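You operate a simulated robot arm through the tools that you are given. There is no shell and no other tool.

You are at the controls of a simulated robot arm. One attempt, no reset.

## Task
Clear the dimpling frame and push its slide in.
Fine: the strip goes in the teal tray, the die in the tooling rack; leave the lever alone. Set down upright: blue die. Where these are worked on the way, their far stop is far enough and under half their travel is too little: frame slide.
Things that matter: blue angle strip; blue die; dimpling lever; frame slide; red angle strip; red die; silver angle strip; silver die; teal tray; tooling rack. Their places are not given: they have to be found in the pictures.

Only the result counts: the job must be done as asked and must still hold three seconds after the hand-in. Knocking over, shifting, dropping, spilling or breaking anything else fails it.

## Robot
A 7-joint arm with a four-finger gripper, fixed in place. Base frame: the origin is at the foot of the arm, x ahead of it, y to its left, z up; the work surface is at about z = 860. Readings come in mm, rad, newtons and seconds.
Its first joint turns from -1.204 to 3.002 rad. Payload 3.67 kg.
The tool frame sits at the grasp point between the pads (the TCP): z along the fingers, y along the line on which they close. The tips reach 28 mm beyond it. Largest opening 112 mm; the body of the gripper starts 73 mm behind the TCP.
Orientation is that of the tool frame in the base frame, as [roll, pitch, yaw] about the fixed x, y, z axes, in that order (R = Rz(yaw) Ry(pitch) Rx(roll)). With the fingers straight down and closing along the base's y, the tool's x points along the base's -x, its y along +y and its z along -z.

## Interface
- The arm moves only by the tool servo_tool. Its argument "rows" is a list of rows, each a list of 7 numbers: the turn, a rotation vector about the tool's x, y, z in rad, then the shift along the tool's x, y, z in m, then the opening, from 0 (shut) to 1 (fully open). In form: [[ax, ay, az, tx, ty, tz, hand], ...]. A call has 1 to 20 rows; each row is the pose to reach, as a shift and turn from the pose commanded when the call began, along the tool's axes at that moment. A row lasts 0.2 s, in which the tool goes at most 50 mm and 0.15 rad; a call with a longer step from one row to the next is refused whole, and so is a gripper value outside its range. A pose out of reach is approached as far as the arm can. The call stops where the force on the tool passes 50 N (or 10 N more than at its start, if that is more) or the arm is blocked; 0.2 s more then pass. The fingers move at their own pace and stop on an object; they squeeze with about 22 N. The grip force told is the motor's: it shows also when the fingers shut on nothing. Time passes only in rows, and 0.2 s behind the last, so rows that repeat a pose let the fingers close. It gives the time, the measured TCP pose, the force on the tool (base axes), the opening and the grip force at its end, in the units of the frame above (readings bear some noise), with the torque about the TCP (base axes, N m) and any sound that the robot's microphone picked up.
- Cameras (640 x 400 px; columns grow to the right, rows downward): "scene" is fixed at [46.8, -492.2, 1415]; the picture's right is [0.07, -1.00, 0.00], its down [-0.61, -0.04, -0.79] and it looks along [0.79, 0.05, -0.61] (base axes); focal length 359 px, centre (320, 200). "wrist" rides on the gripper at [60, -18, -104] in the tool frame; the picture's right is [0.29, 0.96, 0.00], its down [-0.80, 0.24, -0.55] and it looks along [-0.53, 0.16, 0.83] (tool axes); focal length 234 px, centre (320, 200).
- snapshot(camera): a new picture of that camera. It takes no simulated time.
- raise_lower(by): slides the trunk up (or, below 0, down) by that many mm; the arm rides with it, the base frame stays. It gives what a move gives, with no picture.
- pixel_to_xyz(camera, pixels): for up to 12 pixels [column, row] of the newest picture of that camera ("zoom" is the newest enlarged one), the place [x, y, z] in the base frame of the surface seen there, good to about 3 mm, but the place of the scene camera against the robot may be out by one fixed shift of up to 12 mm in any direction. It takes no simulated time.
- inspect(camera, box): a new picture of the part [left, top, right, bottom] of that camera's present view, enlarged. It takes no simulated time.
- close_job(): hands the job in; it is judged then, once.

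Open the gripper and draw the arm clear of the work before you hand the job in, unless the task says otherwise.

The tools are called after "Request:" as name(argument=value, ...) on one line, values as JSON. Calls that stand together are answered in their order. servo_tool: Moves the arm, as the interface text tells. Its arguments: {"type":"object","properties":{"rows":{"type":"array"}},"required":["rows"]} The other tools are called the same way: raise_lower (by) slides the trunk up or down; snapshot (camera) takes a picture; pixel_to_xyz (camera, pixels) gives the place of the surface under pixels of a picture; inspect (camera, box) takes an enlarged picture of a part of a camera's view; close_job () hands the job in.

At the start:

```text
time_s: 0.0
tcp_pos: [681.1, -558.7, 1109.3]
tcp_rot: [-3.141, -0.001, -3.141]
force: [0.1, 0.4, -0.7]
moment: [0.01, 0.03, -0.01]
finger_gap: 112.1
finger_force: 0.0
trunk travel left (down, up): [-500.0, 340.0]
```

scene: 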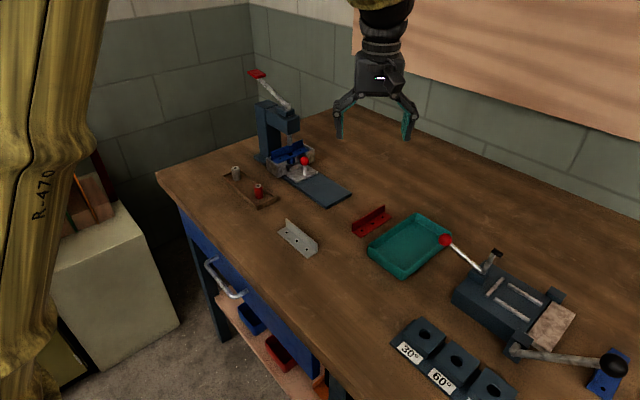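
wrist: 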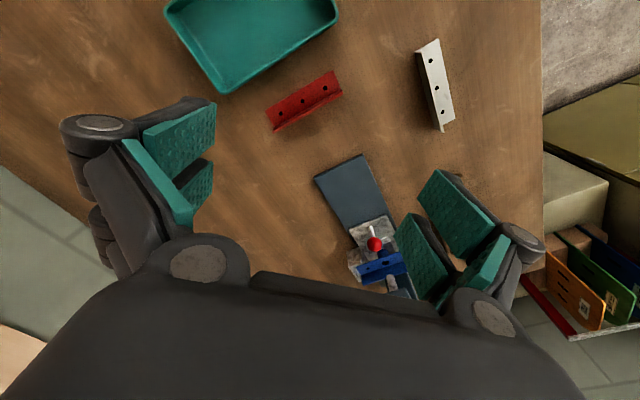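

I start by looking closer at the dimpling frame (around pixel 290,160) and the rack next to it in the scene picture.

Request:
inspect(camera="scene", box=[210, 60, 370, 220])

Request:
inspect(camera="wrist", box=[300, 140, 460, 310])

```text
2.50 times, centred on (290, 140) of scene
```

zoom: 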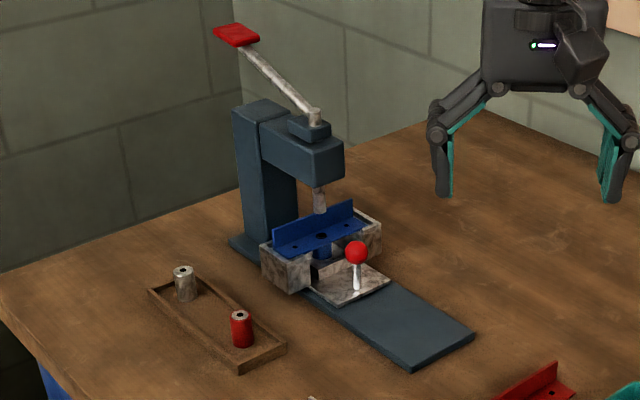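

```text
2.35 times, centred on (380, 225) of wrist
```

zoom: 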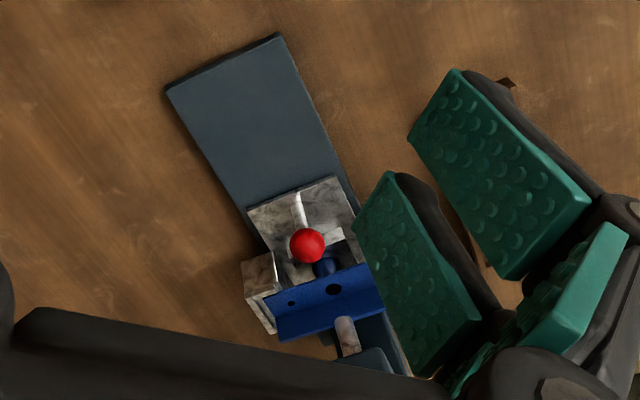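

The frame is at scene (290,160): a marbled nest with the blue strip lying on the blue die, below the ram. I measure points with the zoomed scene view first.

Request:
inspect(camera="scene", box=[240, 90, 360, 215])

Request:
pixel_to_xyz(camera="wrist", pixels=[[375, 244], [316, 177], [364, 155], [388, 195], [380, 268], [392, 282], [437, 70], [305, 100], [220, 90], [331, 12], [360, 270], [402, 260]])

```text
3.20 times, centred on (300, 152) of scene
```

zoom: 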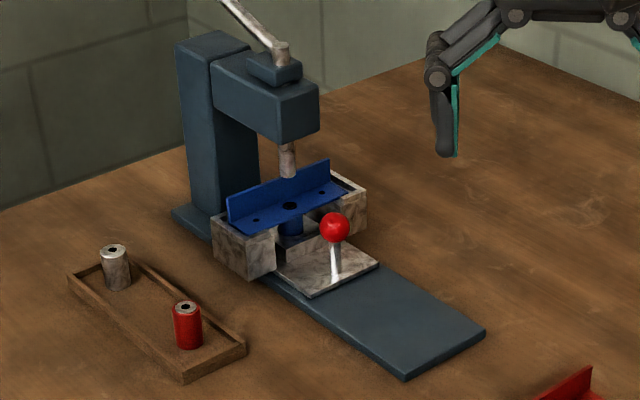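

```text
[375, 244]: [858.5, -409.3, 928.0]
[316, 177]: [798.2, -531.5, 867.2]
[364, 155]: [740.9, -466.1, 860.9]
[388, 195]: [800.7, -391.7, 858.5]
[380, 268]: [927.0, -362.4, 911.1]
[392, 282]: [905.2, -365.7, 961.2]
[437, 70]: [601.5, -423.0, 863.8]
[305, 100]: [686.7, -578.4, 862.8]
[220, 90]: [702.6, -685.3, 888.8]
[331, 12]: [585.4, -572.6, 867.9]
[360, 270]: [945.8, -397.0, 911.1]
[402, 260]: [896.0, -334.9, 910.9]
```

Now points in the scene zoom: knob (335,228), strip corners, nest walls, ram, rack and dies.

Request:
pixel_to_xyz(camera="zoom", pixels=[[335, 227], [230, 195], [329, 163], [238, 231], [347, 192], [290, 206], [289, 173], [311, 292], [378, 265], [405, 377], [484, 334], [287, 150]])

Request:
pixel_to_xyz(camera="zoom", pixels=[[115, 248], [186, 305], [68, 276], [184, 380], [244, 350], [140, 330], [150, 300], [250, 240], [355, 188], [200, 40], [280, 90], [318, 90]])

```text
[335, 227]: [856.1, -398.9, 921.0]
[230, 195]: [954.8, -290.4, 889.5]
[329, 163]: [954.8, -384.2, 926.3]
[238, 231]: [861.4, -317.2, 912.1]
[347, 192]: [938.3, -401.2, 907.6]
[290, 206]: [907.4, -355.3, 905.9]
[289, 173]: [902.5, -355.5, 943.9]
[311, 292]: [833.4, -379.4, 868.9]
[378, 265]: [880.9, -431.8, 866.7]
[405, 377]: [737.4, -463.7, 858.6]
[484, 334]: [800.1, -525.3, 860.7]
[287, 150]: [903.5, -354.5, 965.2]
```

```text
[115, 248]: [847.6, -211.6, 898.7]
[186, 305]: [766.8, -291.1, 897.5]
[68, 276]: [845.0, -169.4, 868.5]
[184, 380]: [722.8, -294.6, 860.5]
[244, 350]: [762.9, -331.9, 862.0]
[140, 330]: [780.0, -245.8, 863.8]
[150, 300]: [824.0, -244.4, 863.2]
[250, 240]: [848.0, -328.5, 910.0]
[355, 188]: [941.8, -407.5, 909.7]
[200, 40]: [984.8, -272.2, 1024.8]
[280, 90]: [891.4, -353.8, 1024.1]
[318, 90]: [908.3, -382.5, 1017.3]
```

The slide axis runs roughly along (-0.74,-0.68) outwards (plate corners at wrist (316,177),(364,155)). I turn the tool by 0.74 rad to line up with it and move nearer for a better view, staying high.

Request:
servo_tool(rows=[[0, 0, -0.12, -0.02, 0.016, 0.005, 1], [0, 0, -0.245, -0.04, 0.033, 0.01, 1], [0, 0, -0.37, -0.06, 0.05, 0.015, 1], [0, 0, -0.495, -0.08, 0.066, 0.02, 1], [0, 0, -0.62, -0.1, 0.083, 0.025, 1], [0, 0, -0.742, -0.119, 0.099, 0.03, 1], [0, 0, -0.742, -0.119, 0.099, 0.03, 1]])

Request:
snapshot(camera="wrist")

Request:
snapshot(camera="scene")

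```text
time_s: 1.6
tcp_pos: [799.4, -460.1, 1080.0]
tcp_rot: [-3.141, 0.001, -2.4]
force: [-0.5, 0.1, 0.3]
moment: [-0.04, -0.01, 0.01]
finger_gap: 112.4
finger_force: 0.1
trunk travel left (down, up): [-500.0, 340.0]
```

```text
taken
```

wrist: 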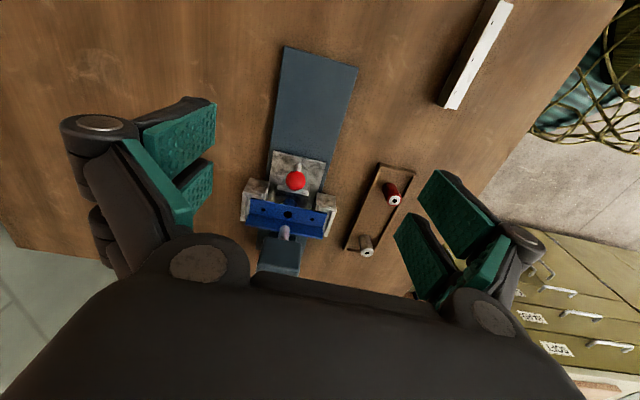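

```text
taken
```

scene: 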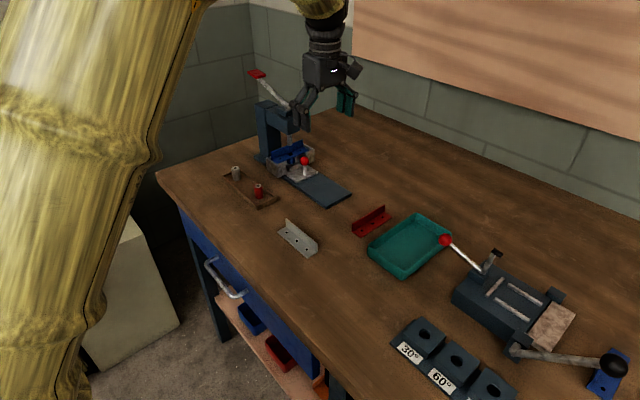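

The frame now sits at wrist (290,190), slide axis vertical in the picture. I enlarge this part.

Request:
inspect(camera="wrist", box=[220, 130, 420, 280])

Request:
inspect(camera="scene", box=[250, 120, 330, 200])

```text
2.67 times, centred on (320, 205) of wrist
```

zoom: 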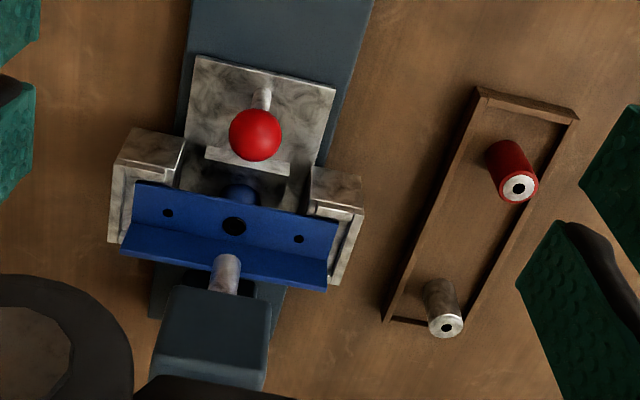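

```text
5.00 times, centred on (290, 160) of scene
```

zoom: 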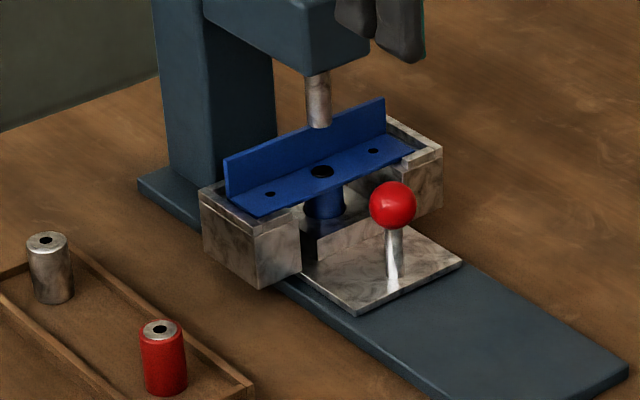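

The slide plate carries the knob and a socket with the die; side blocks hold the strip ends. I measure key points with the wrist picture (knob at (296,180), strip ends, blocks, ram, rack, dies).

Request:
pixel_to_xyz(camera="wrist", pixels=[[295.6, 178], [295.6, 170], [272, 151], [325, 163], [251, 199], [326, 214], [287, 214.5], [250, 183], [326, 196], [284, 231], [394, 200], [366, 252]])

Request:
inspect(camera="wrist", box=[230, 140, 350, 240])

```text
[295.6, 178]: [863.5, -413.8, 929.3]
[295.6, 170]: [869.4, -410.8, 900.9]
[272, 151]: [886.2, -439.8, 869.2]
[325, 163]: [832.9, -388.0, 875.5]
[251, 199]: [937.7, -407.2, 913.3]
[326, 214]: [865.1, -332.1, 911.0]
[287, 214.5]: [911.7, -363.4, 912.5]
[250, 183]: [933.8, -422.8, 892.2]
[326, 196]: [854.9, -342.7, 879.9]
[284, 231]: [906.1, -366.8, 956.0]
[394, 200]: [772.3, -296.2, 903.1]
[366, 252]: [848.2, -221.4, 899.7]
```

```text
4.00 times, centred on (290, 190) of wrist
```

zoom: 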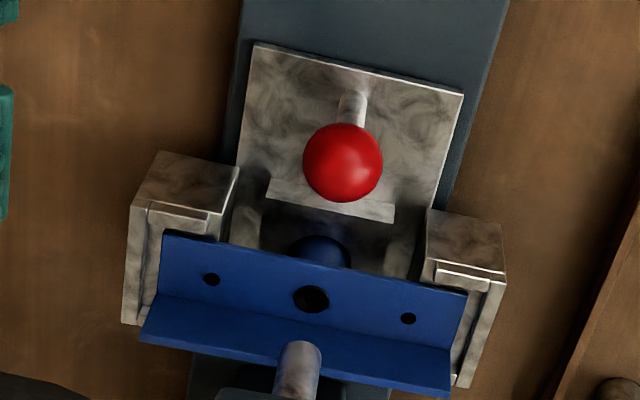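

I sample strip edge corners and flange edge in the zoom to fix the axis angle.

Request:
pixel_to_xyz(camera="zoom", pixels=[[168, 237], [460, 296], [160, 293], [448, 348], [145, 335], [446, 393], [212, 280], [408, 318], [311, 299], [345, 140], [258, 50], [458, 98]])

Request:
pixel_to_xyz(camera="zoom", pixels=[[342, 128], [180, 180], [465, 235], [135, 315], [470, 380], [150, 208], [200, 218], [440, 270], [495, 280], [320, 210], [320, 245], [300, 350]])

```text
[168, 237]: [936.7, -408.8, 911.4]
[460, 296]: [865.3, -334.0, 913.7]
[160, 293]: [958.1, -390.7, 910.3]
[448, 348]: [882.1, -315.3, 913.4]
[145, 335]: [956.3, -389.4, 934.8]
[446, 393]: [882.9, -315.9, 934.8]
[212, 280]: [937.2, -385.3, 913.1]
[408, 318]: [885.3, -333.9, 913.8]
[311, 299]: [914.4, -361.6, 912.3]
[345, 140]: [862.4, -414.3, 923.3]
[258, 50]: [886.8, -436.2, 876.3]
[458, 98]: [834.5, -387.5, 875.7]
```

```text
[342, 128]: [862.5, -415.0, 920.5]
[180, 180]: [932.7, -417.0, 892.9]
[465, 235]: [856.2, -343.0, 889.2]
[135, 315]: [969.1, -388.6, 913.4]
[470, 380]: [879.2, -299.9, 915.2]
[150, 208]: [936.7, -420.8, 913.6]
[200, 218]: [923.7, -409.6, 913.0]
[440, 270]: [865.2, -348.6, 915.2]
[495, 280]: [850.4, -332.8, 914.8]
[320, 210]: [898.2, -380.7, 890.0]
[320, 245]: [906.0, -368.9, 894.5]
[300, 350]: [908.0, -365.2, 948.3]
```

The strip lies along (-0.707,0.707), so the slide's outward direction is about (-0.707,-0.707); knob centre is near (868,-408,917). I move to a pre-grasp above/outside the knob, tilted 0.4 rad so the hand leans away from the press head.

Request:
servo_tool(rows=[[-0.003, -0.13, -0.015, -0.017, -0.003, 0.027, 1], [-0.006, -0.27, -0.03, -0.034, -0.006, 0.054, 1], [-0.009, -0.4, -0.044, -0.0504, -0.0095, 0.08, 1], [-0.009, -0.4, -0.044, -0.0504, -0.0095, 0.08, 1]])

Request:
snapshot(camera="wrist")

Request:
inspect(camera="scene", box=[230, 40, 390, 200])

```text
time_s: 2.6
tcp_pos: [842.5, -432.1, 1000.3]
tcp_rot: [-3.138, 0.402, -2.355]
force: [0.3, 1.5, 0.1]
moment: [-0.09, 0.0, -0.03]
finger_gap: 112.3
finger_force: 0.0
trunk travel left (down, up): [-500.0, 340.0]
```

```text
taken
```

wrist: 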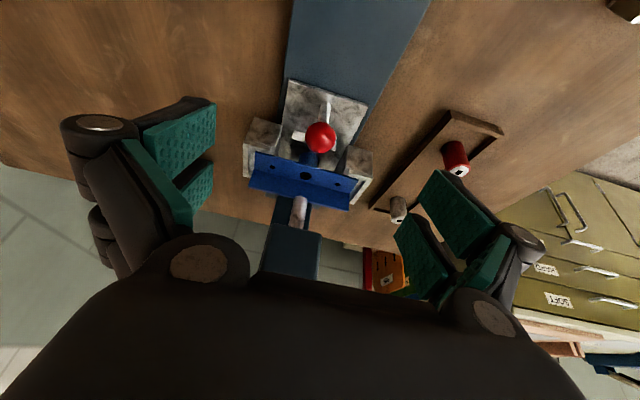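

```text
2.50 times, centred on (310, 120) of scene
```

zoom: 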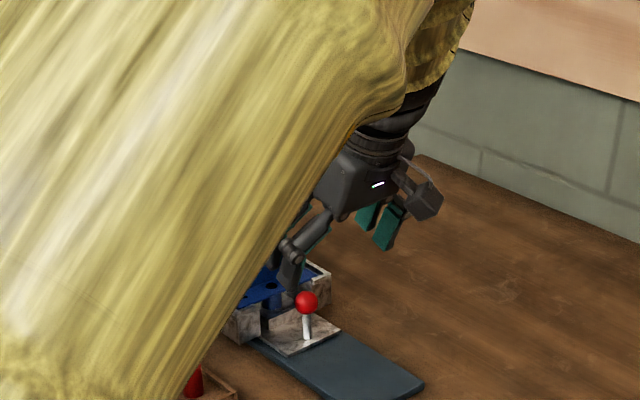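

The knob appears at wrist (320,138), which matches the approach line (expected (320,135)). I double-check its position before advancing.

Request:
inspect(camera="wrist", box=[240, 70, 400, 240])

Request:
pixel_to_xyz(camera="wrist", pixels=[[320, 138], [320, 126], [308, 138], [332, 138], [320, 149], [300, 205], [300, 219], [275, 235], [318, 242], [305, 175]])

```text
2.35 times, centred on (320, 155) of wrist
```

zoom: 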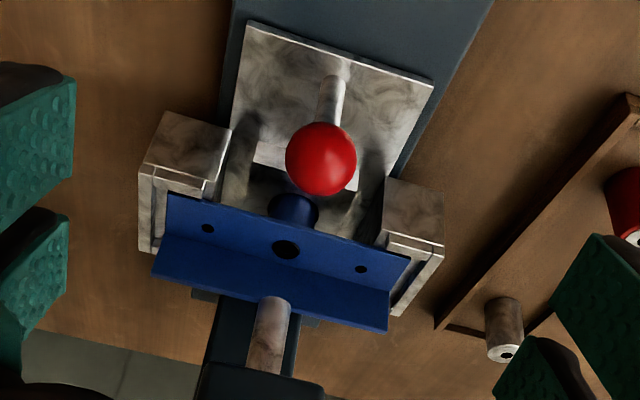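

```text
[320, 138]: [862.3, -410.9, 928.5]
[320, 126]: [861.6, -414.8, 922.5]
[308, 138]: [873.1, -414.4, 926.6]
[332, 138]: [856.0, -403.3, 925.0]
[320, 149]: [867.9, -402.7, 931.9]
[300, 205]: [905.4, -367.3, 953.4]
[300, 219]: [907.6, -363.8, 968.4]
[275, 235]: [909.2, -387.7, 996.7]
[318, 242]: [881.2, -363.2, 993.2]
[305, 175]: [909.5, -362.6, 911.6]
```

Knob centre ≈ (867.5,-406,918), 90 mm straight ahead along the tool axis. I advance and close on it.

Request:
servo_tool(rows=[[0, 0, 0, 0, 0, 0.025, 1], [0, 0, 0, 0, 0, 0.05, 1], [0, 0, 0, 0, 0, 0.072, 1], [0, 0, 0, 0, 0, 0.09, 1], [0, 0, 0, 0, 0, 0.09, 0.6], [0, 0, 0, 0, 0, 0.09, 0.3], [0, 0, 0, 0, 0, 0.09, 0], [0, 0, 0, 0, 0, 0.09, 0], [0, 0, 0, 0, 0, 0.09, 0]])

Request:
inspect(camera="wrist", box=[200, 90, 440, 240])

```text
time_s: 4.6
tcp_pos: [865.5, -406.0, 915.7]
tcp_rot: [3.137, 0.398, -2.355]
force: [-22.5, 18.9, -11.0]
moment: [-0.08, -0.06, 0.17]
finger_gap: 23.3
finger_force: 45.3
trunk travel left (down, up): [-500.0, 340.0]
```

```text
2.67 times, centred on (320, 165) of wrist
```

zoom: 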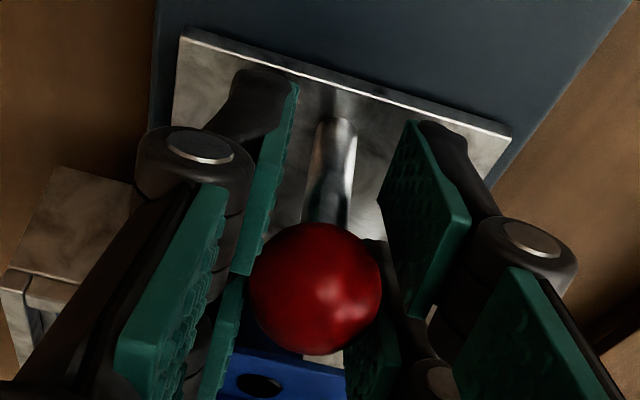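

The knob is held (gap 23.3). There's a side load of ~29 N along +y tool, so I shift 1.5 mm that way and pull outward 12 mm gently to test.

Request:
servo_tool(rows=[[0, 0, 0, 0, 0.0015, 0, 0], [0, 0, 0, 0.0037, 0.0015, -0.0016, 0], [0, 0, 0, 0.0074, 0.0015, -0.0031, 0], [0, 0, 0, 0.011, 0.0015, -0.0047, 0], [0, 0, 0, 0.011, 0.0015, -0.0047, 0]])

Request:
inspect(camera="wrist", box=[200, 90, 440, 240])

Request:
snapshot(camera="wrist")

```text
time_s: 5.8
tcp_pos: [858.9, -415.9, 916.0]
tcp_rot: [3.139, 0.402, -2.356]
force: [-17.7, 19.4, -19.3]
moment: [-0.05, -0.18, 0.12]
finger_gap: 23.2
finger_force: 45.5
trunk travel left (down, up): [-500.0, 340.0]
```

```text
2.67 times, centred on (320, 165) of wrist
```

zoom: 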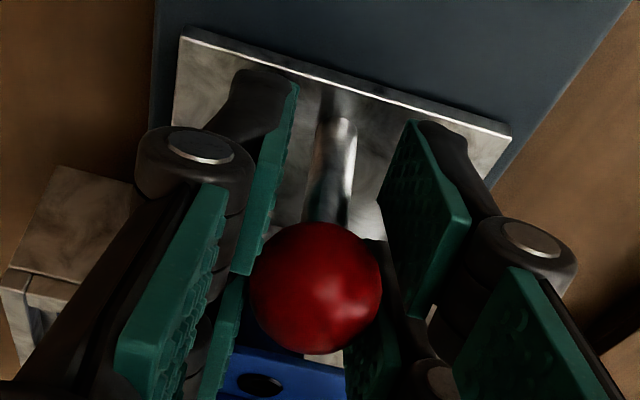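

```text
taken
```

wrist: 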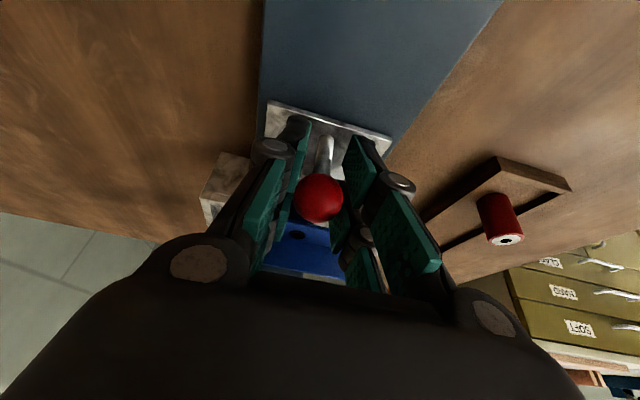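

The whole nest (strip, die, blocks) moved with the knob by about 12 mm. I keep pulling outward another 40 mm, correcting nothing sideways.

Request:
servo_tool(rows=[[0, 0, 0, 0.006, -0.0005, -0.0025, 0], [0, 0, 0, 0.013, -0.001, -0.0055, 0], [0, 0, 0, 0.02, -0.001, -0.0085, 0], [0, 0, 0, 0.027, -0.001, -0.0114, 0], [0, 0, 0, 0.034, -0.001, -0.0144, 0], [0, 0, 0, 0.0368, -0.001, -0.0156, 0], [0, 0, 0, 0.0368, -0.001, -0.0156, 0]])

Request:
snapshot(camera="wrist")

```text
time_s: 7.4
tcp_pos: [830.0, -442.6, 916.3]
tcp_rot: [3.141, 0.402, -2.356]
force: [-25.4, 26.1, -20.6]
moment: [-0.13, -0.09, 0.13]
finger_gap: 23.3
finger_force: 44.9
trunk travel left (down, up): [-500.0, 340.0]
```

```text
taken
```

wrist: 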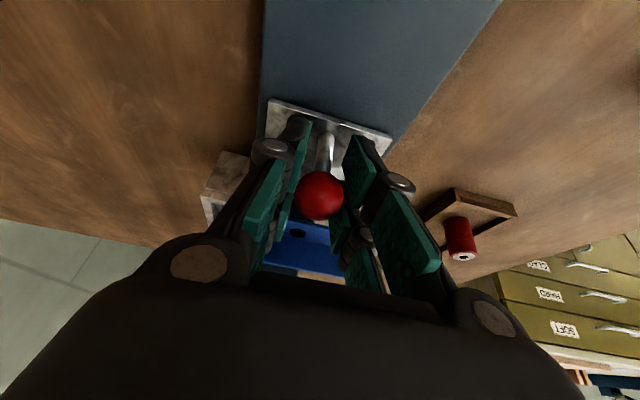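

Slid 51 mm so far; the side load rose with my -y shift, so I correct +2 mm in tool y and pull on another 40 mm.

Request:
servo_tool(rows=[[0, 0, 0, 0.004, 0.001, -0.0017, 0], [0, 0, 0, 0.01, 0.002, -0.0042, 0], [0, 0, 0, 0.017, 0.0025, -0.0072, 0], [0, 0, 0, 0.024, 0.0025, -0.0101, 0], [0, 0, 0, 0.031, 0.0025, -0.0131, 0], [0, 0, 0, 0.0368, 0.0025, -0.0156, 0], [0, 0, 0, 0.0368, 0.0025, -0.0156, 0]])

Request:
snapshot(camera="wrist")

```text
time_s: 9.0
tcp_pos: [801.2, -471.7, 916.9]
tcp_rot: [-3.141, 0.401, -2.355]
force: [-1.1, 1.5, -5.5]
moment: [-0.18, 0.16, -0.07]
finger_gap: 23.6
finger_force: 44.7
trunk travel left (down, up): [-500.0, 340.0]
```

```text
taken
```

wrist: 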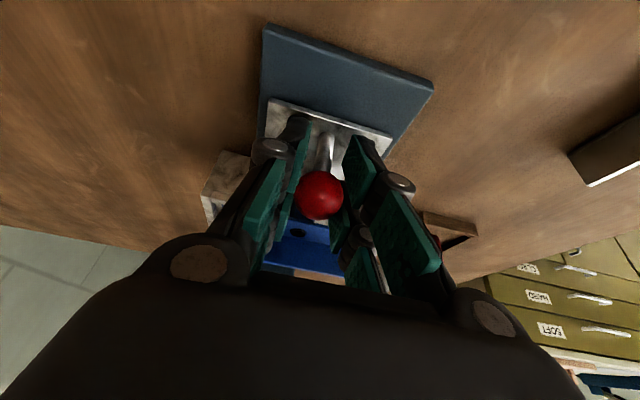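

Side load is gone; slide is 92 mm out with still some plate left. I keep pulling in small steps to find the far stop.

Request:
servo_tool(rows=[[0, 0, 0, 0.0046, 0, -0.002, 0], [0, 0, 0, 0.0092, 0, -0.0039, 0], [0, 0, 0, 0.0138, 0, -0.0058, 0], [0, 0, 0, 0.0184, 0, -0.0078, 0], [0, 0, 0, 0.023, 0, -0.0097, 0], [0, 0, 0, 0.0276, 0, -0.0117, 0]])

Request:
snapshot(camera="wrist")

```text
time_s: 10.4
tcp_pos: [781.3, -489.1, 916.9]
tcp_rot: [3.141, 0.401, -2.353]
force: [22.9, 8.8, 0.6]
moment: [-0.03, 0.01, -0.07]
finger_gap: 23.2
finger_force: 45.1
trunk travel left (down, up): [-500.0, 340.0]
```

```text
taken
```

wrist: 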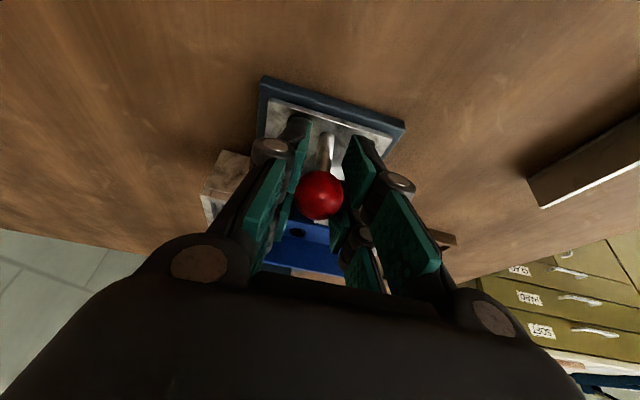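

Resistance of ~22 N along the inward direction suggests the far stop at about 118 mm. I test with 3 mm more.

Request:
servo_tool(rows=[[0, 0, 0, 0.0014, 0, -0.0006, 0], [0, 0, 0, 0.0028, 0, -0.0012, 0], [0, 0, 0, 0.0028, 0, -0.0012, 0]])

```text
time_s: 11.2
tcp_pos: [776.9, -496.5, 916.1]
tcp_rot: [3.14, 0.397, -2.36]
force: [20.7, 11.8, 6.6]
moment: [-0.03, -0.16, -0.11]
finger_gap: 24.0
finger_force: 45.2
trunk travel left (down, up): [-500.0, 340.0]
```

The reading moved by more than the command, so I look at whether the ball slips in the pads or the slide moved.

Request:
inspect(camera="wrist", box=[200, 70, 440, 240])

Request:
snapshot(camera="scene")

```text
2.35 times, centred on (320, 155) of wrist
```

zoom: 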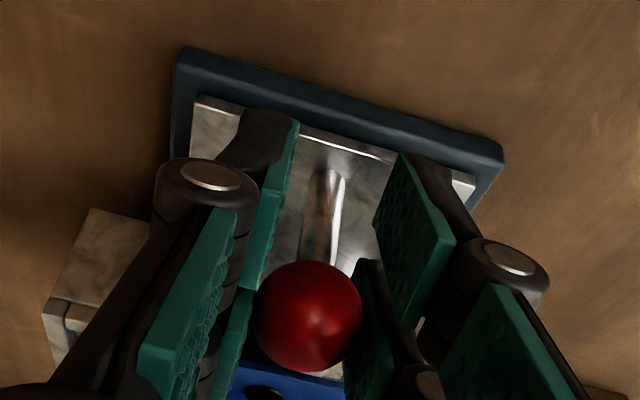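

```text
taken
```

scene: 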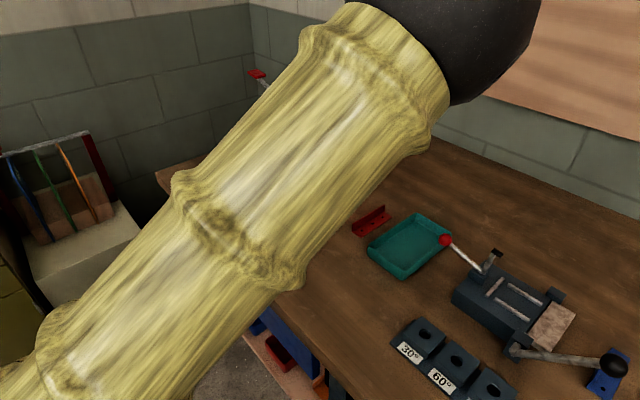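

The ball slipped ~5 mm in the pads while the slide stayed, so it is at its far stop. I open, retreat along the tool axis and look.

Request:
servo_tool(rows=[[0, 0, 0, 0, 0, 0, 0.3], [0, 0, 0, 0, 0, 0, 0.6], [0, 0, 0, 0, 0, 0, 1], [0, 0, 0, 0, 0, 0, 1], [0, 0, 0, 0, 0, -0.03, 1], [0, 0, 0, 0, 0, -0.07, 1], [0, 0, 0, 0, 0, -0.11, 1], [0, 0, 0, 0, 0, -0.14, 1], [0, 0, 0, 0, 0, -0.14, 1]])

Request:
snapshot(camera="wrist")

Request:
snapshot(camera="scene")

```text
time_s: 13.2
tcp_pos: [739.4, -534.2, 1046.4]
tcp_rot: [3.141, 0.403, -2.356]
force: [0.0, -0.6, -0.7]
moment: [0.0, -0.04, -0.03]
finger_gap: 112.1
finger_force: 0.0
trunk travel left (down, up): [-500.0, 340.0]
```

```text
taken
```

wrist: 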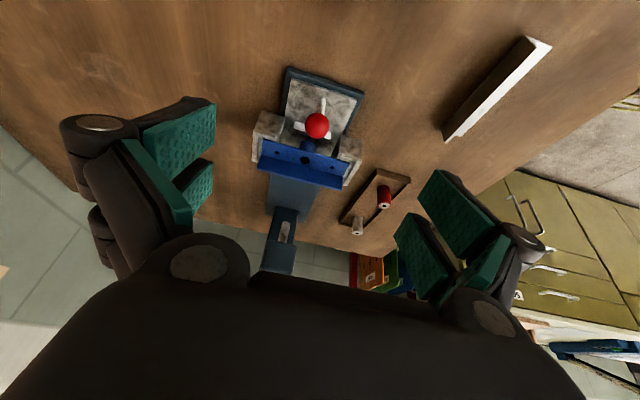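

```text
taken
```

scene: 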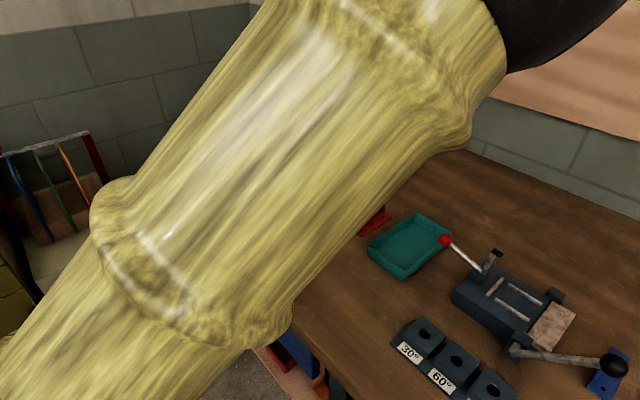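

The slide is fully out with strip and die still seated. Now I measure the tray and red strip in the scene view while visible.

Request:
inspect(camera="scene", box=[330, 180, 490, 300])

Request:
inspect(camera="wrist", box=[230, 60, 430, 240])

```text
3.33 times, centred on (410, 240) of scene
```

zoom: 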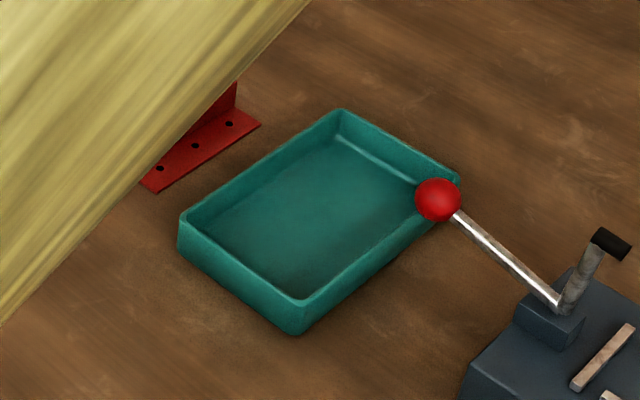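

```text
2.22 times, centred on (330, 150) of wrist
```

zoom: 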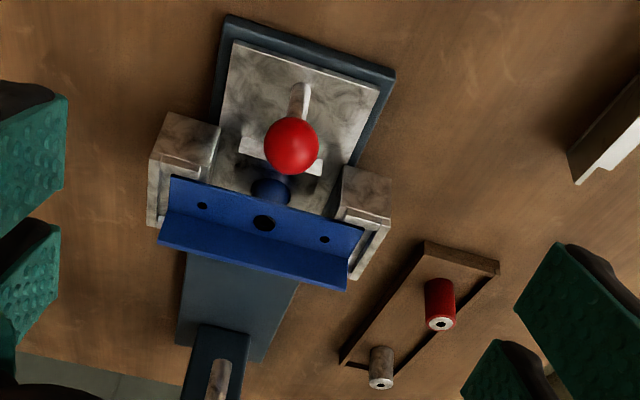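

I measure the strip in the zoom and the tray corners/red ball in the scene frame.

Request:
pixel_to_xyz(camera="zoom", pixels=[[174, 182], [360, 230], [166, 213], [350, 262], [160, 243], [344, 288], [203, 206], [324, 240], [264, 223], [290, 146], [200, 150], [365, 195]])

Request:
pixel_to_xyz(camera="scene", pixels=[[369, 245], [399, 271], [416, 213], [449, 233], [445, 239], [375, 245], [402, 266], [416, 222], [440, 235], [410, 250], [455, 244], [400, 240]])

```text
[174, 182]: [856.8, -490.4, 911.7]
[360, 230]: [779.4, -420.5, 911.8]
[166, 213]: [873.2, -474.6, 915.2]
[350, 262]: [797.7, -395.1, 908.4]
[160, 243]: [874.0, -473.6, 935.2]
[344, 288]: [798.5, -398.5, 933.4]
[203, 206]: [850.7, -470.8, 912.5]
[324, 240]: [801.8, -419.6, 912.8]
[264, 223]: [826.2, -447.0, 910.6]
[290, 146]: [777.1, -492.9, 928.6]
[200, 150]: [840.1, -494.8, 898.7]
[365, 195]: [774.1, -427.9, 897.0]
```

```text
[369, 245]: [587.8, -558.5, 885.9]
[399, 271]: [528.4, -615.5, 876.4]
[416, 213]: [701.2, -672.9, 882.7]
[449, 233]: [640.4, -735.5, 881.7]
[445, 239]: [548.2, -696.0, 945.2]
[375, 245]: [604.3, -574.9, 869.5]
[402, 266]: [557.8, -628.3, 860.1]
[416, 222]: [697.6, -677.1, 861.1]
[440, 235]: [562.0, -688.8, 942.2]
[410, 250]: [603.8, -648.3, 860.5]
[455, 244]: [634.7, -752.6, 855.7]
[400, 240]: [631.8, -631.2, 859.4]
```

The tray axes are also at 45° (long axis along (0.707,-0.707)), centred near (621,-652); a red ball lever hangs beside its far side at ~(555,-700,950). Next: untilt, rise to z≈1100, then turn the tool so it closes across the strip's vertical flange (at (837,-435), top z 935).

Request:
servo_tool(rows=[[0, 0.1, 0, -0.019, 0.0007, -0.0067, 0.8], [0, 0.2, 0, -0.038, 0.0014, -0.0133, 0.6], [0, 0.3, 0, -0.057, 0.0021, -0.02, 0.45], [0, 0.4, 0, -0.0757, 0.0028, -0.0266, 0.45], [0, 0.4, 0, -0.0757, 0.0028, -0.0266, 0.45]])

```text
time_s: 14.4
tcp_pos: [779.6, -489.2, 1098.9]
tcp_rot: [3.14, 0.0, -2.358]
force: [0.0, 0.5, -1.1]
moment: [0.04, -0.01, 0.01]
finger_gap: 50.6
finger_force: 0.1
trunk travel left (down, up): [-500.0, 340.0]
```

The hand is upright at (780,-489,1099). Now I turn +1.571 about the tool z (yaw to 135°).

Request:
servo_tool(rows=[[0, 0, 0.14, 0, 0, 0, 0.45], [0, 0, 0.28, 0, 0, 0, 0.45], [0, 0, 0.42, 0, 0, 0, 0.45], [0, 0, 0.56, 0, 0, 0, 0.45], [0, 0, 0.7, 0, 0, 0, 0.45], [0, 0, 0.84, 0, 0, 0, 0.45], [0, 0, 0.98, 0, 0, 0, 0.45], [0, 0, 1.12, 0, 0, 0, 0.45], [0, 0, 1.26, 0, 0, 0, 0.45], [0, 0, 1.4, 0, 0, 0, 0.45], [0, 0, 1.5, 0, 0, 0, 0.45], [0, 0, 1.571, 0, 0, 0, 0.45], [0, 0, 1.571, 0, 0, 0, 0.45]])

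Request:
snapshot(camera="wrist")

Request:
snapshot(camera="scene")

```text
time_s: 17.2
tcp_pos: [778.6, -488.6, 1099.4]
tcp_rot: [3.141, 0.0, 2.356]
force: [-0.2, 0.2, -0.4]
moment: [-0.01, -0.03, -0.02]
finger_gap: 50.3
finger_force: 0.1
trunk travel left (down, up): [-500.0, 340.0]
```

```text
taken
```

wrist: 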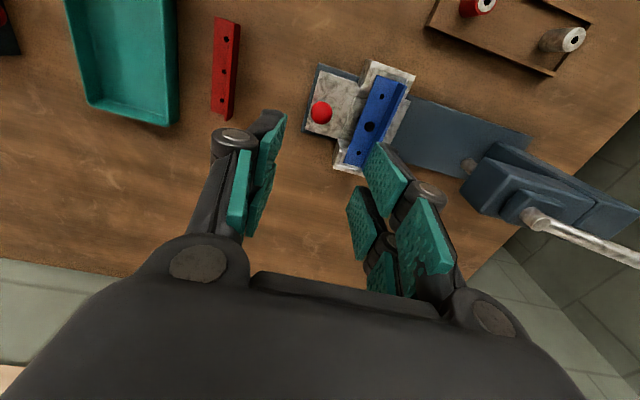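

```text
taken
```

scene: 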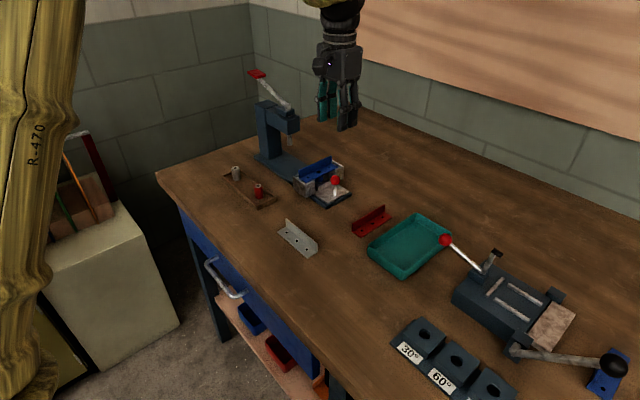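

The frame with the slide out is at wrist (370,120); the press head front is at (475,185). I measure the strip flange and head from this new view.

Request:
inspect(camera="wrist", box=[290, 40, 530, 190])

Request:
pixel_to_xyz(camera="wrist", pixels=[[377, 79], [408, 88], [345, 160], [369, 127], [463, 190], [489, 148], [467, 165], [500, 170], [530, 190], [165, 118], [90, 100], [225, 65]])

```text
2.67 times, centred on (410, 115) of wrist
```

zoom: 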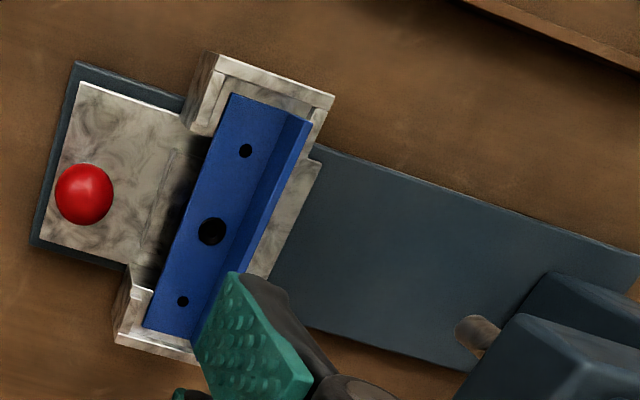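

```text
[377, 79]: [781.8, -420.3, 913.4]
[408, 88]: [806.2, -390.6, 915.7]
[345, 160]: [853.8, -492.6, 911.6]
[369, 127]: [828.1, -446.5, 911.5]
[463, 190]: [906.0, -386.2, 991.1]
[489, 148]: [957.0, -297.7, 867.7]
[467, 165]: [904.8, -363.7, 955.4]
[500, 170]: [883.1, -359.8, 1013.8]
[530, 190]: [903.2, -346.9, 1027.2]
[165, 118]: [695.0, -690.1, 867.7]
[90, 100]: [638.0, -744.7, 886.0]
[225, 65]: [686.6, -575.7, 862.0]
```

I check the flange's top edge and the ledge behind it in the zoom.

Request:
pixel_to_xyz(camera="zoom", pixels=[[309, 124], [300, 145], [285, 175], [270, 205], [280, 118], [262, 160], [285, 235], [300, 200], [320, 105], [265, 265], [225, 70], [150, 340]])

```text
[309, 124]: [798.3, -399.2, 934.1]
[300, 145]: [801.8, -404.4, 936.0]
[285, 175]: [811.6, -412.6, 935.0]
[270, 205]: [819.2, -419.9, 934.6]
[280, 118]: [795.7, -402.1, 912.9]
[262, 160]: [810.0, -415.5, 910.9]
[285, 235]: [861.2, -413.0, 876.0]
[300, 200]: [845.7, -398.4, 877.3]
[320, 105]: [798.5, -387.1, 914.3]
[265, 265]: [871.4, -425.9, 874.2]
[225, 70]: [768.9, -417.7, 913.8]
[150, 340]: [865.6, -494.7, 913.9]
```

Flange top line is x+y≈399 with length centre at x−y≈1272, so grasp target is (836,-436). I move over it, opening 40 mm, down to z≈975 first.

Request:
servo_tool(rows=[[0, 0, 0, -0.001, 0.026, 0.01, 0.36], [0, 0, 0, -0.002, 0.052, 0.02, 0.36], [0, 0, 0, -0.0028, 0.0778, 0.03, 0.36], [0, 0, 0, -0.0028, 0.0778, 0.065, 0.36], [0, 0, 0, -0.0028, 0.0778, 0.1, 0.36], [0, 0, 0, -0.0028, 0.0778, 0.124, 0.36], [0, 0, 0, -0.0028, 0.0778, 0.124, 0.36]])

Request:
snapshot(camera="wrist")

Request:
inspect(camera="scene", box=[240, 80, 400, 220])

```text
time_s: 18.8
tcp_pos: [834.5, -435.6, 975.8]
tcp_rot: [-3.141, -0.001, 2.355]
force: [-0.2, 0.3, 0.0]
moment: [0.02, 0.02, 0.01]
finger_gap: 40.6
finger_force: 0.1
trunk travel left (down, up): [-500.0, 340.0]
```

```text
taken
```

wrist: 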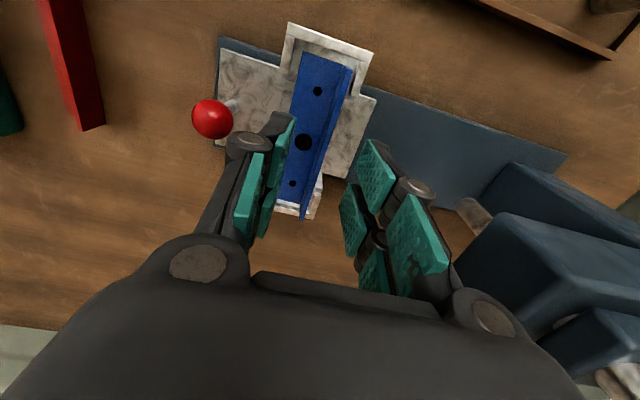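

```text
2.86 times, centred on (320, 150) of scene
```

zoom: 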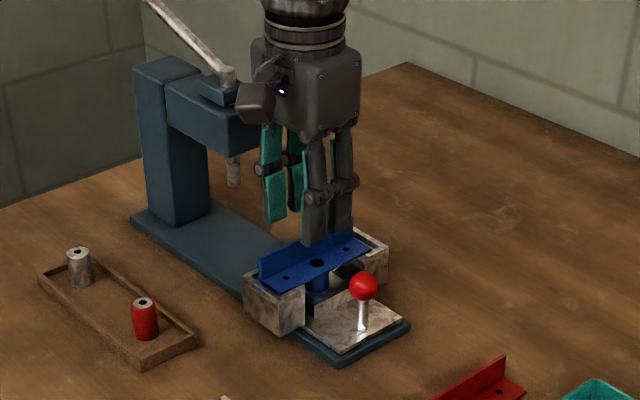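

The flange top crosses column ~321 at row 165, right on the approach line. I descend 31 mm and close on the flange.

Request:
servo_tool(rows=[[0, 0, 0, 0, 0, 0.012, 0.36], [0, 0, 0, 0, 0, 0.024, 0.36], [0, 0, 0, 0, 0, 0.031, 0.36], [0, 0, 0, 0, 0, 0.031, 0.2], [0, 0, 0, 0, 0, 0.031, 0.1], [0, 0, 0, 0, 0, 0.031, 0], [0, 0, 0, 0, 0, 0.031, 0], [0, 0, 0, 0, 0, 0.031, 0]])

Request:
snapshot(camera="wrist")

Request:
inspect(camera="scene", box=[260, 110, 380, 220])

```text
time_s: 20.6
tcp_pos: [836.4, -436.3, 944.7]
tcp_rot: [3.141, 0.0, 2.357]
force: [0.9, 0.0, 0.3]
moment: [0.03, -0.03, 0.0]
finger_gap: 6.1
finger_force: 22.3
trunk travel left (down, up): [-500.0, 340.0]
```

```text
taken
```

wrist: 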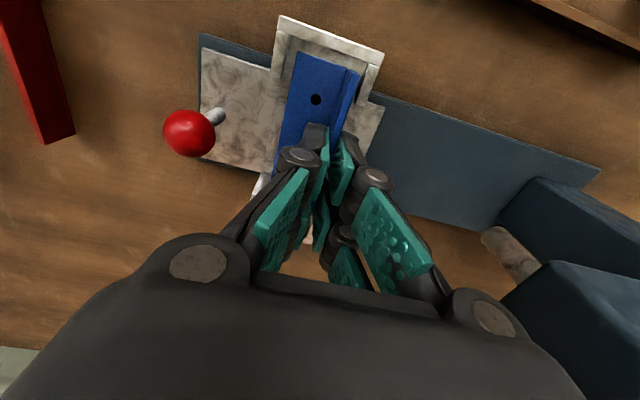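

```text
3.64 times, centred on (320, 165) of scene
```

zoom: 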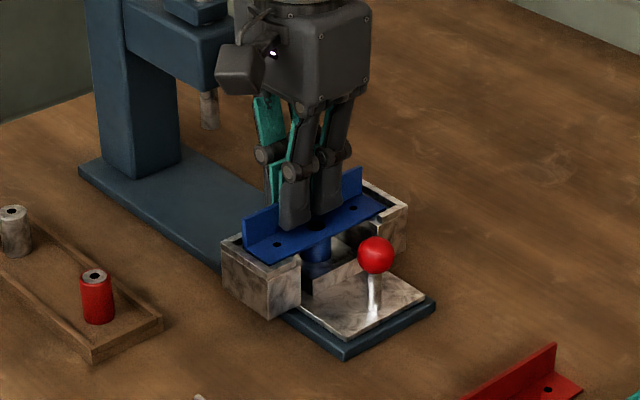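

The flange is held (gap 6.1 mm, 22 N). I lift straight up slowly, 12 mm first, then further to 60 mm.

Request:
servo_tool(rows=[[0, 0, 0, 0, 0, -0.004, 0], [0, 0, 0, 0, 0, -0.008, 0], [0, 0, 0, 0, 0, -0.012, 0], [0, 0, 0, 0, 0, -0.016, 0], [0, 0, 0, 0, 0, -0.02, 0]])

Request:
inspect(camera="scene", box=[260, 110, 380, 220])

```text
time_s: 21.8
tcp_pos: [835.7, -435.5, 963.8]
tcp_rot: [-3.142, 0.0, 2.356]
force: [-0.4, -0.3, -0.3]
moment: [0.0, -0.04, -0.01]
finger_gap: 6.0
finger_force: 21.7
trunk travel left (down, up): [-500.0, 340.0]
```

```text
3.64 times, centred on (320, 165) of scene
```

zoom: 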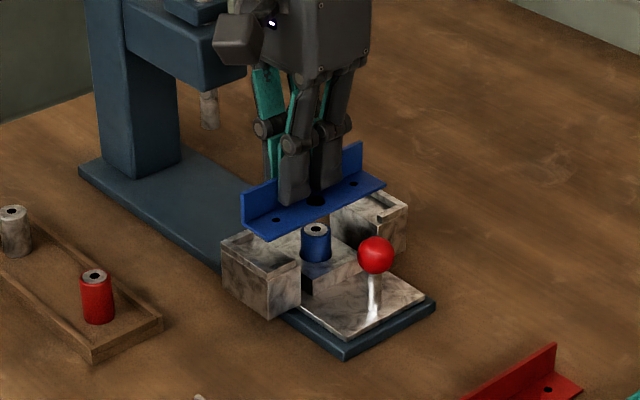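

Strip is clear of the nest, die stays in its socket. I raise to z≈1030 and carry it outward (tool −y) toward the tray.

Request:
servo_tool(rows=[[0, 0, 0, 0, 0, -0.022, 0], [0, 0, 0, 0, 0, -0.044, 0], [0, 0, 0, 0, 0, -0.066, 0], [0, 0, 0, 0, -0.03, -0.066, 0], [0, 0, 0, 0, -0.065, -0.066, 0], [0, 0, 0, 0, -0.1, -0.066, 0], [0, 0, 0, 0, -0.135, -0.066, 0], [0, 0, 0, 0, -0.17, -0.066, 0], [0, 0, 0, 0, -0.205, -0.066, 0], [0, 0, 0, 0, -0.24, -0.066, 0], [0, 0, 0, 0, -0.265, -0.066, 0], [0, 0, 0, 0, -0.28, -0.066, 0], [0, 0, 0, 0, -0.28, -0.066, 0]])

Request:
snapshot(camera="wrist")

Request:
snapshot(camera="scene")

```text
time_s: 24.6
tcp_pos: [638.6, -634.1, 1029.5]
tcp_rot: [-3.141, -0.002, 2.355]
force: [0.1, -0.4, -0.3]
moment: [-0.03, 0.01, -0.02]
finger_gap: 6.0
finger_force: 22.3
trunk travel left (down, up): [-500.0, 340.0]
```

```text
taken
```

wrist: 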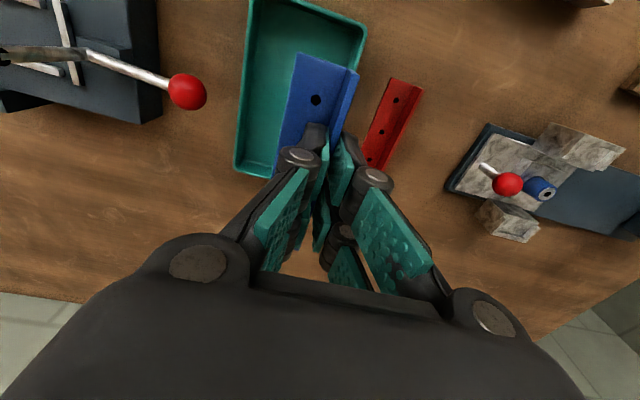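

```text
taken
```

scene: 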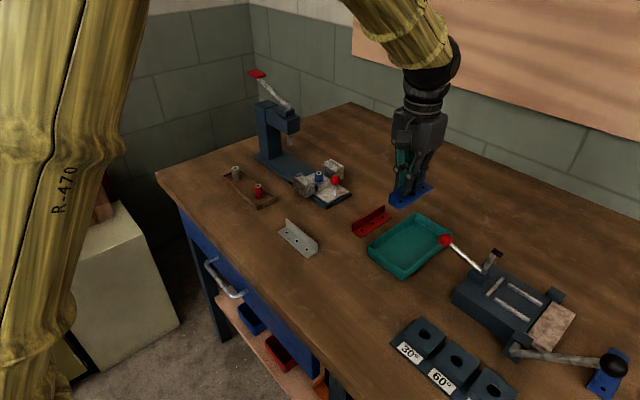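

The tray is visible at wrist (300,80) under the strip. I measure its rim and floor, and the red ball at (187,92).

Request:
pixel_to_xyz(camera="wrist", pixels=[[250, 5], [364, 30], [238, 168], [262, 172], [357, 48], [247, 90], [262, 60], [300, 25], [258, 160], [187, 92], [352, 60], [270, 165]])

Request:
inspect(camera="wrist", box=[160, 0, 420, 190])

```text
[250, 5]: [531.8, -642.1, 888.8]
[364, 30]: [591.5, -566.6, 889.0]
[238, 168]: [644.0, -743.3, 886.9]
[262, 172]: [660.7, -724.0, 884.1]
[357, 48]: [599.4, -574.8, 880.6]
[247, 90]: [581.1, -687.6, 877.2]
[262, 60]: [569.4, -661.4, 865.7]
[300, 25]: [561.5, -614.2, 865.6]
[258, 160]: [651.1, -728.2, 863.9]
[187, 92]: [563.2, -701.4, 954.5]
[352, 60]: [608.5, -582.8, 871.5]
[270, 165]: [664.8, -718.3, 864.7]
```

```text
2.11 times, centred on (290, 95) of wrist
```

zoom: 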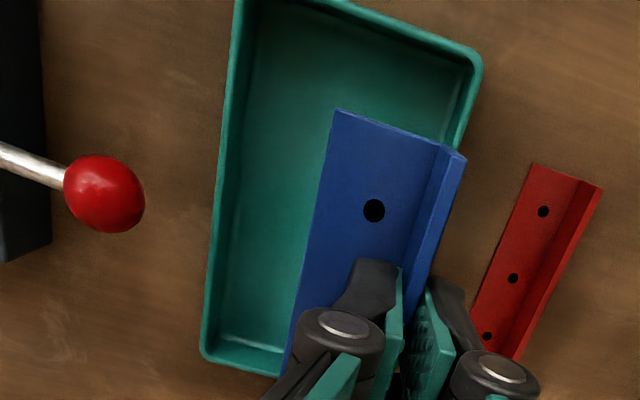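

Tray rim runs in-coordinate from about −74 to +16 mm, centre (615,-657); floor z≈865; ball at (563,-701,955). I shift 18 mm outward and lower to z≈912 (strip bottom ~10 mm above the floor).

Request:
servo_tool(rows=[[0, 0, 0, 0, -0.018, 0.01, 0], [0, 0, 0, 0, -0.018, 0.035, 0], [0, 0, 0, 0, -0.018, 0.06, 0], [0, 0, 0, 0, -0.018, 0.085, 0], [0, 0, 0, 0, -0.018, 0.105, 0], [0, 0, 0, 0, -0.018, 0.117, 0], [0, 0, 0, 0, -0.018, 0.117, 0]])

Request:
inspect(camera="scene", box=[340, 150, 500, 290])

Request:
inspect(camera="wrist", box=[160, 0, 460, 240])

```text
time_s: 26.2
tcp_pos: [624.4, -646.5, 912.9]
tcp_rot: [3.14, 0.001, 2.356]
force: [-0.1, -0.3, -0.6]
moment: [0.06, 0.01, 0.02]
finger_gap: 6.0
finger_force: 22.2
trunk travel left (down, up): [-500.0, 340.0]
```

```text
2.86 times, centred on (420, 220) of scene
```

zoom: 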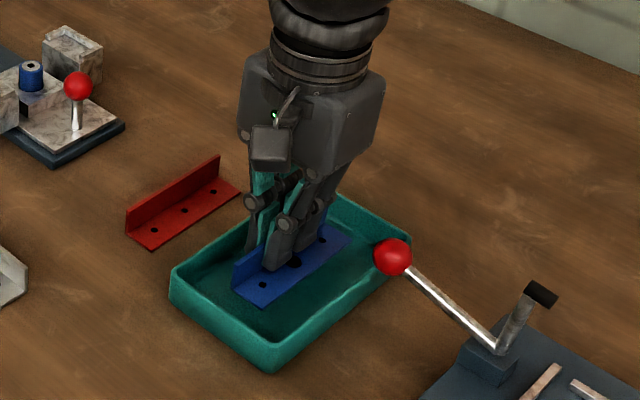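

```text
1.67 times, centred on (310, 120) of wrist
```

zoom: 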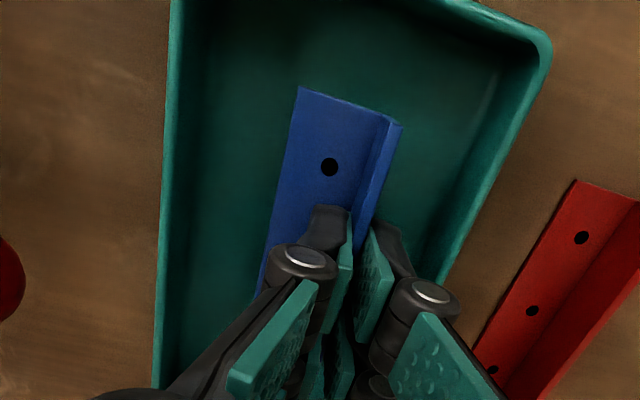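

The strip hangs centred inside the tray. I lower in 1.5 mm steps, checking for contact.

Request:
servo_tool(rows=[[0, 0, 0, 0, 0, 0.002, 0], [0, 0, 0, 0, 0, 0.004, 0], [0, 0, 0, 0, 0, 0.006, 0], [0, 0, 0, 0, 0, 0.0075, 0]])

```text
time_s: 27.2
tcp_pos: [625.1, -647.1, 906.7]
tcp_rot: [3.141, -0.003, 2.357]
force: [0.3, -0.7, -0.7]
moment: [0.02, -0.01, 0.01]
finger_gap: 6.0
finger_force: 22.0
trunk travel left (down, up): [-500.0, 340.0]
```

No contact at z≈906; I continue down in small steps.

Request:
servo_tool(rows=[[0, 0, 0, 0, 0, 0.0015, 0], [0, 0, 0, 0, 0, 0.003, 0], [0, 0, 0, 0, 0, 0.0035, 0]])

```text
time_s: 28.0
tcp_pos: [624.8, -647.2, 902.3]
tcp_rot: [-3.141, -0.002, 2.357]
force: [-0.3, 0.6, -0.9]
moment: [0.02, 0.01, -0.01]
finger_gap: 6.1
finger_force: 22.0
trunk travel left (down, up): [-500.0, 340.0]
```

Still free at z≈902; I go on 1 mm at a time.

Request:
servo_tool(rows=[[0, 0, 0, 0, 0, 0.001, 0], [0, 0, 0, 0, 0, 0.002, 0], [0, 0, 0, 0, 0, 0.002, 0]])

Request:
inspect(camera="scene", box=[370, 190, 470, 280])

```text
time_s: 28.8
tcp_pos: [624.8, -647.2, 900.6]
tcp_rot: [3.141, 0.001, 2.355]
force: [-0.2, 0.5, -0.7]
moment: [0.0, -0.02, -0.02]
finger_gap: 6.1
finger_force: 21.6
trunk travel left (down, up): [-500.0, 340.0]
```

```text
4.44 times, centred on (420, 235) of scene
```

zoom: 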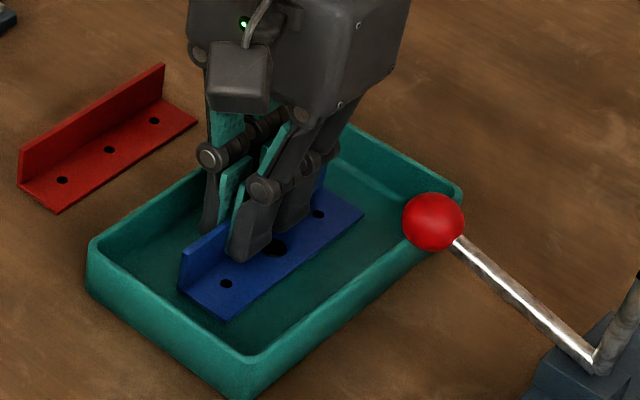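

Strip bottom seems close to the floor but no contact yet; I continue 1 mm steps up to 4 mm.

Request:
servo_tool(rows=[[0, 0, 0, 0, 0, 0.001, 0], [0, 0, 0, 0, 0, 0.002, 0], [0, 0, 0, 0, 0, 0.002, 0]])

Request:
pixel_to_xyz(camera="zoom", pixels=[[240, 315], [230, 330], [262, 318], [150, 260], [320, 260], [210, 285], [380, 200]])

```text
time_s: 29.6
tcp_pos: [624.8, -645.8, 899.4]
tcp_rot: [-3.141, -0.002, 2.356]
force: [0.1, -0.1, 3.1]
moment: [0.09, 0.08, 0.0]
finger_gap: 6.1
finger_force: 21.9
trunk travel left (down, up): [-500.0, 340.0]
```

```text
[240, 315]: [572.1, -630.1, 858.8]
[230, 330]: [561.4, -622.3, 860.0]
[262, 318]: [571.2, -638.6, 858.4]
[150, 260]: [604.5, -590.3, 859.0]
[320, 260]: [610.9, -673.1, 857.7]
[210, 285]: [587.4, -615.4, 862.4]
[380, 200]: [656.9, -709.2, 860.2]
```

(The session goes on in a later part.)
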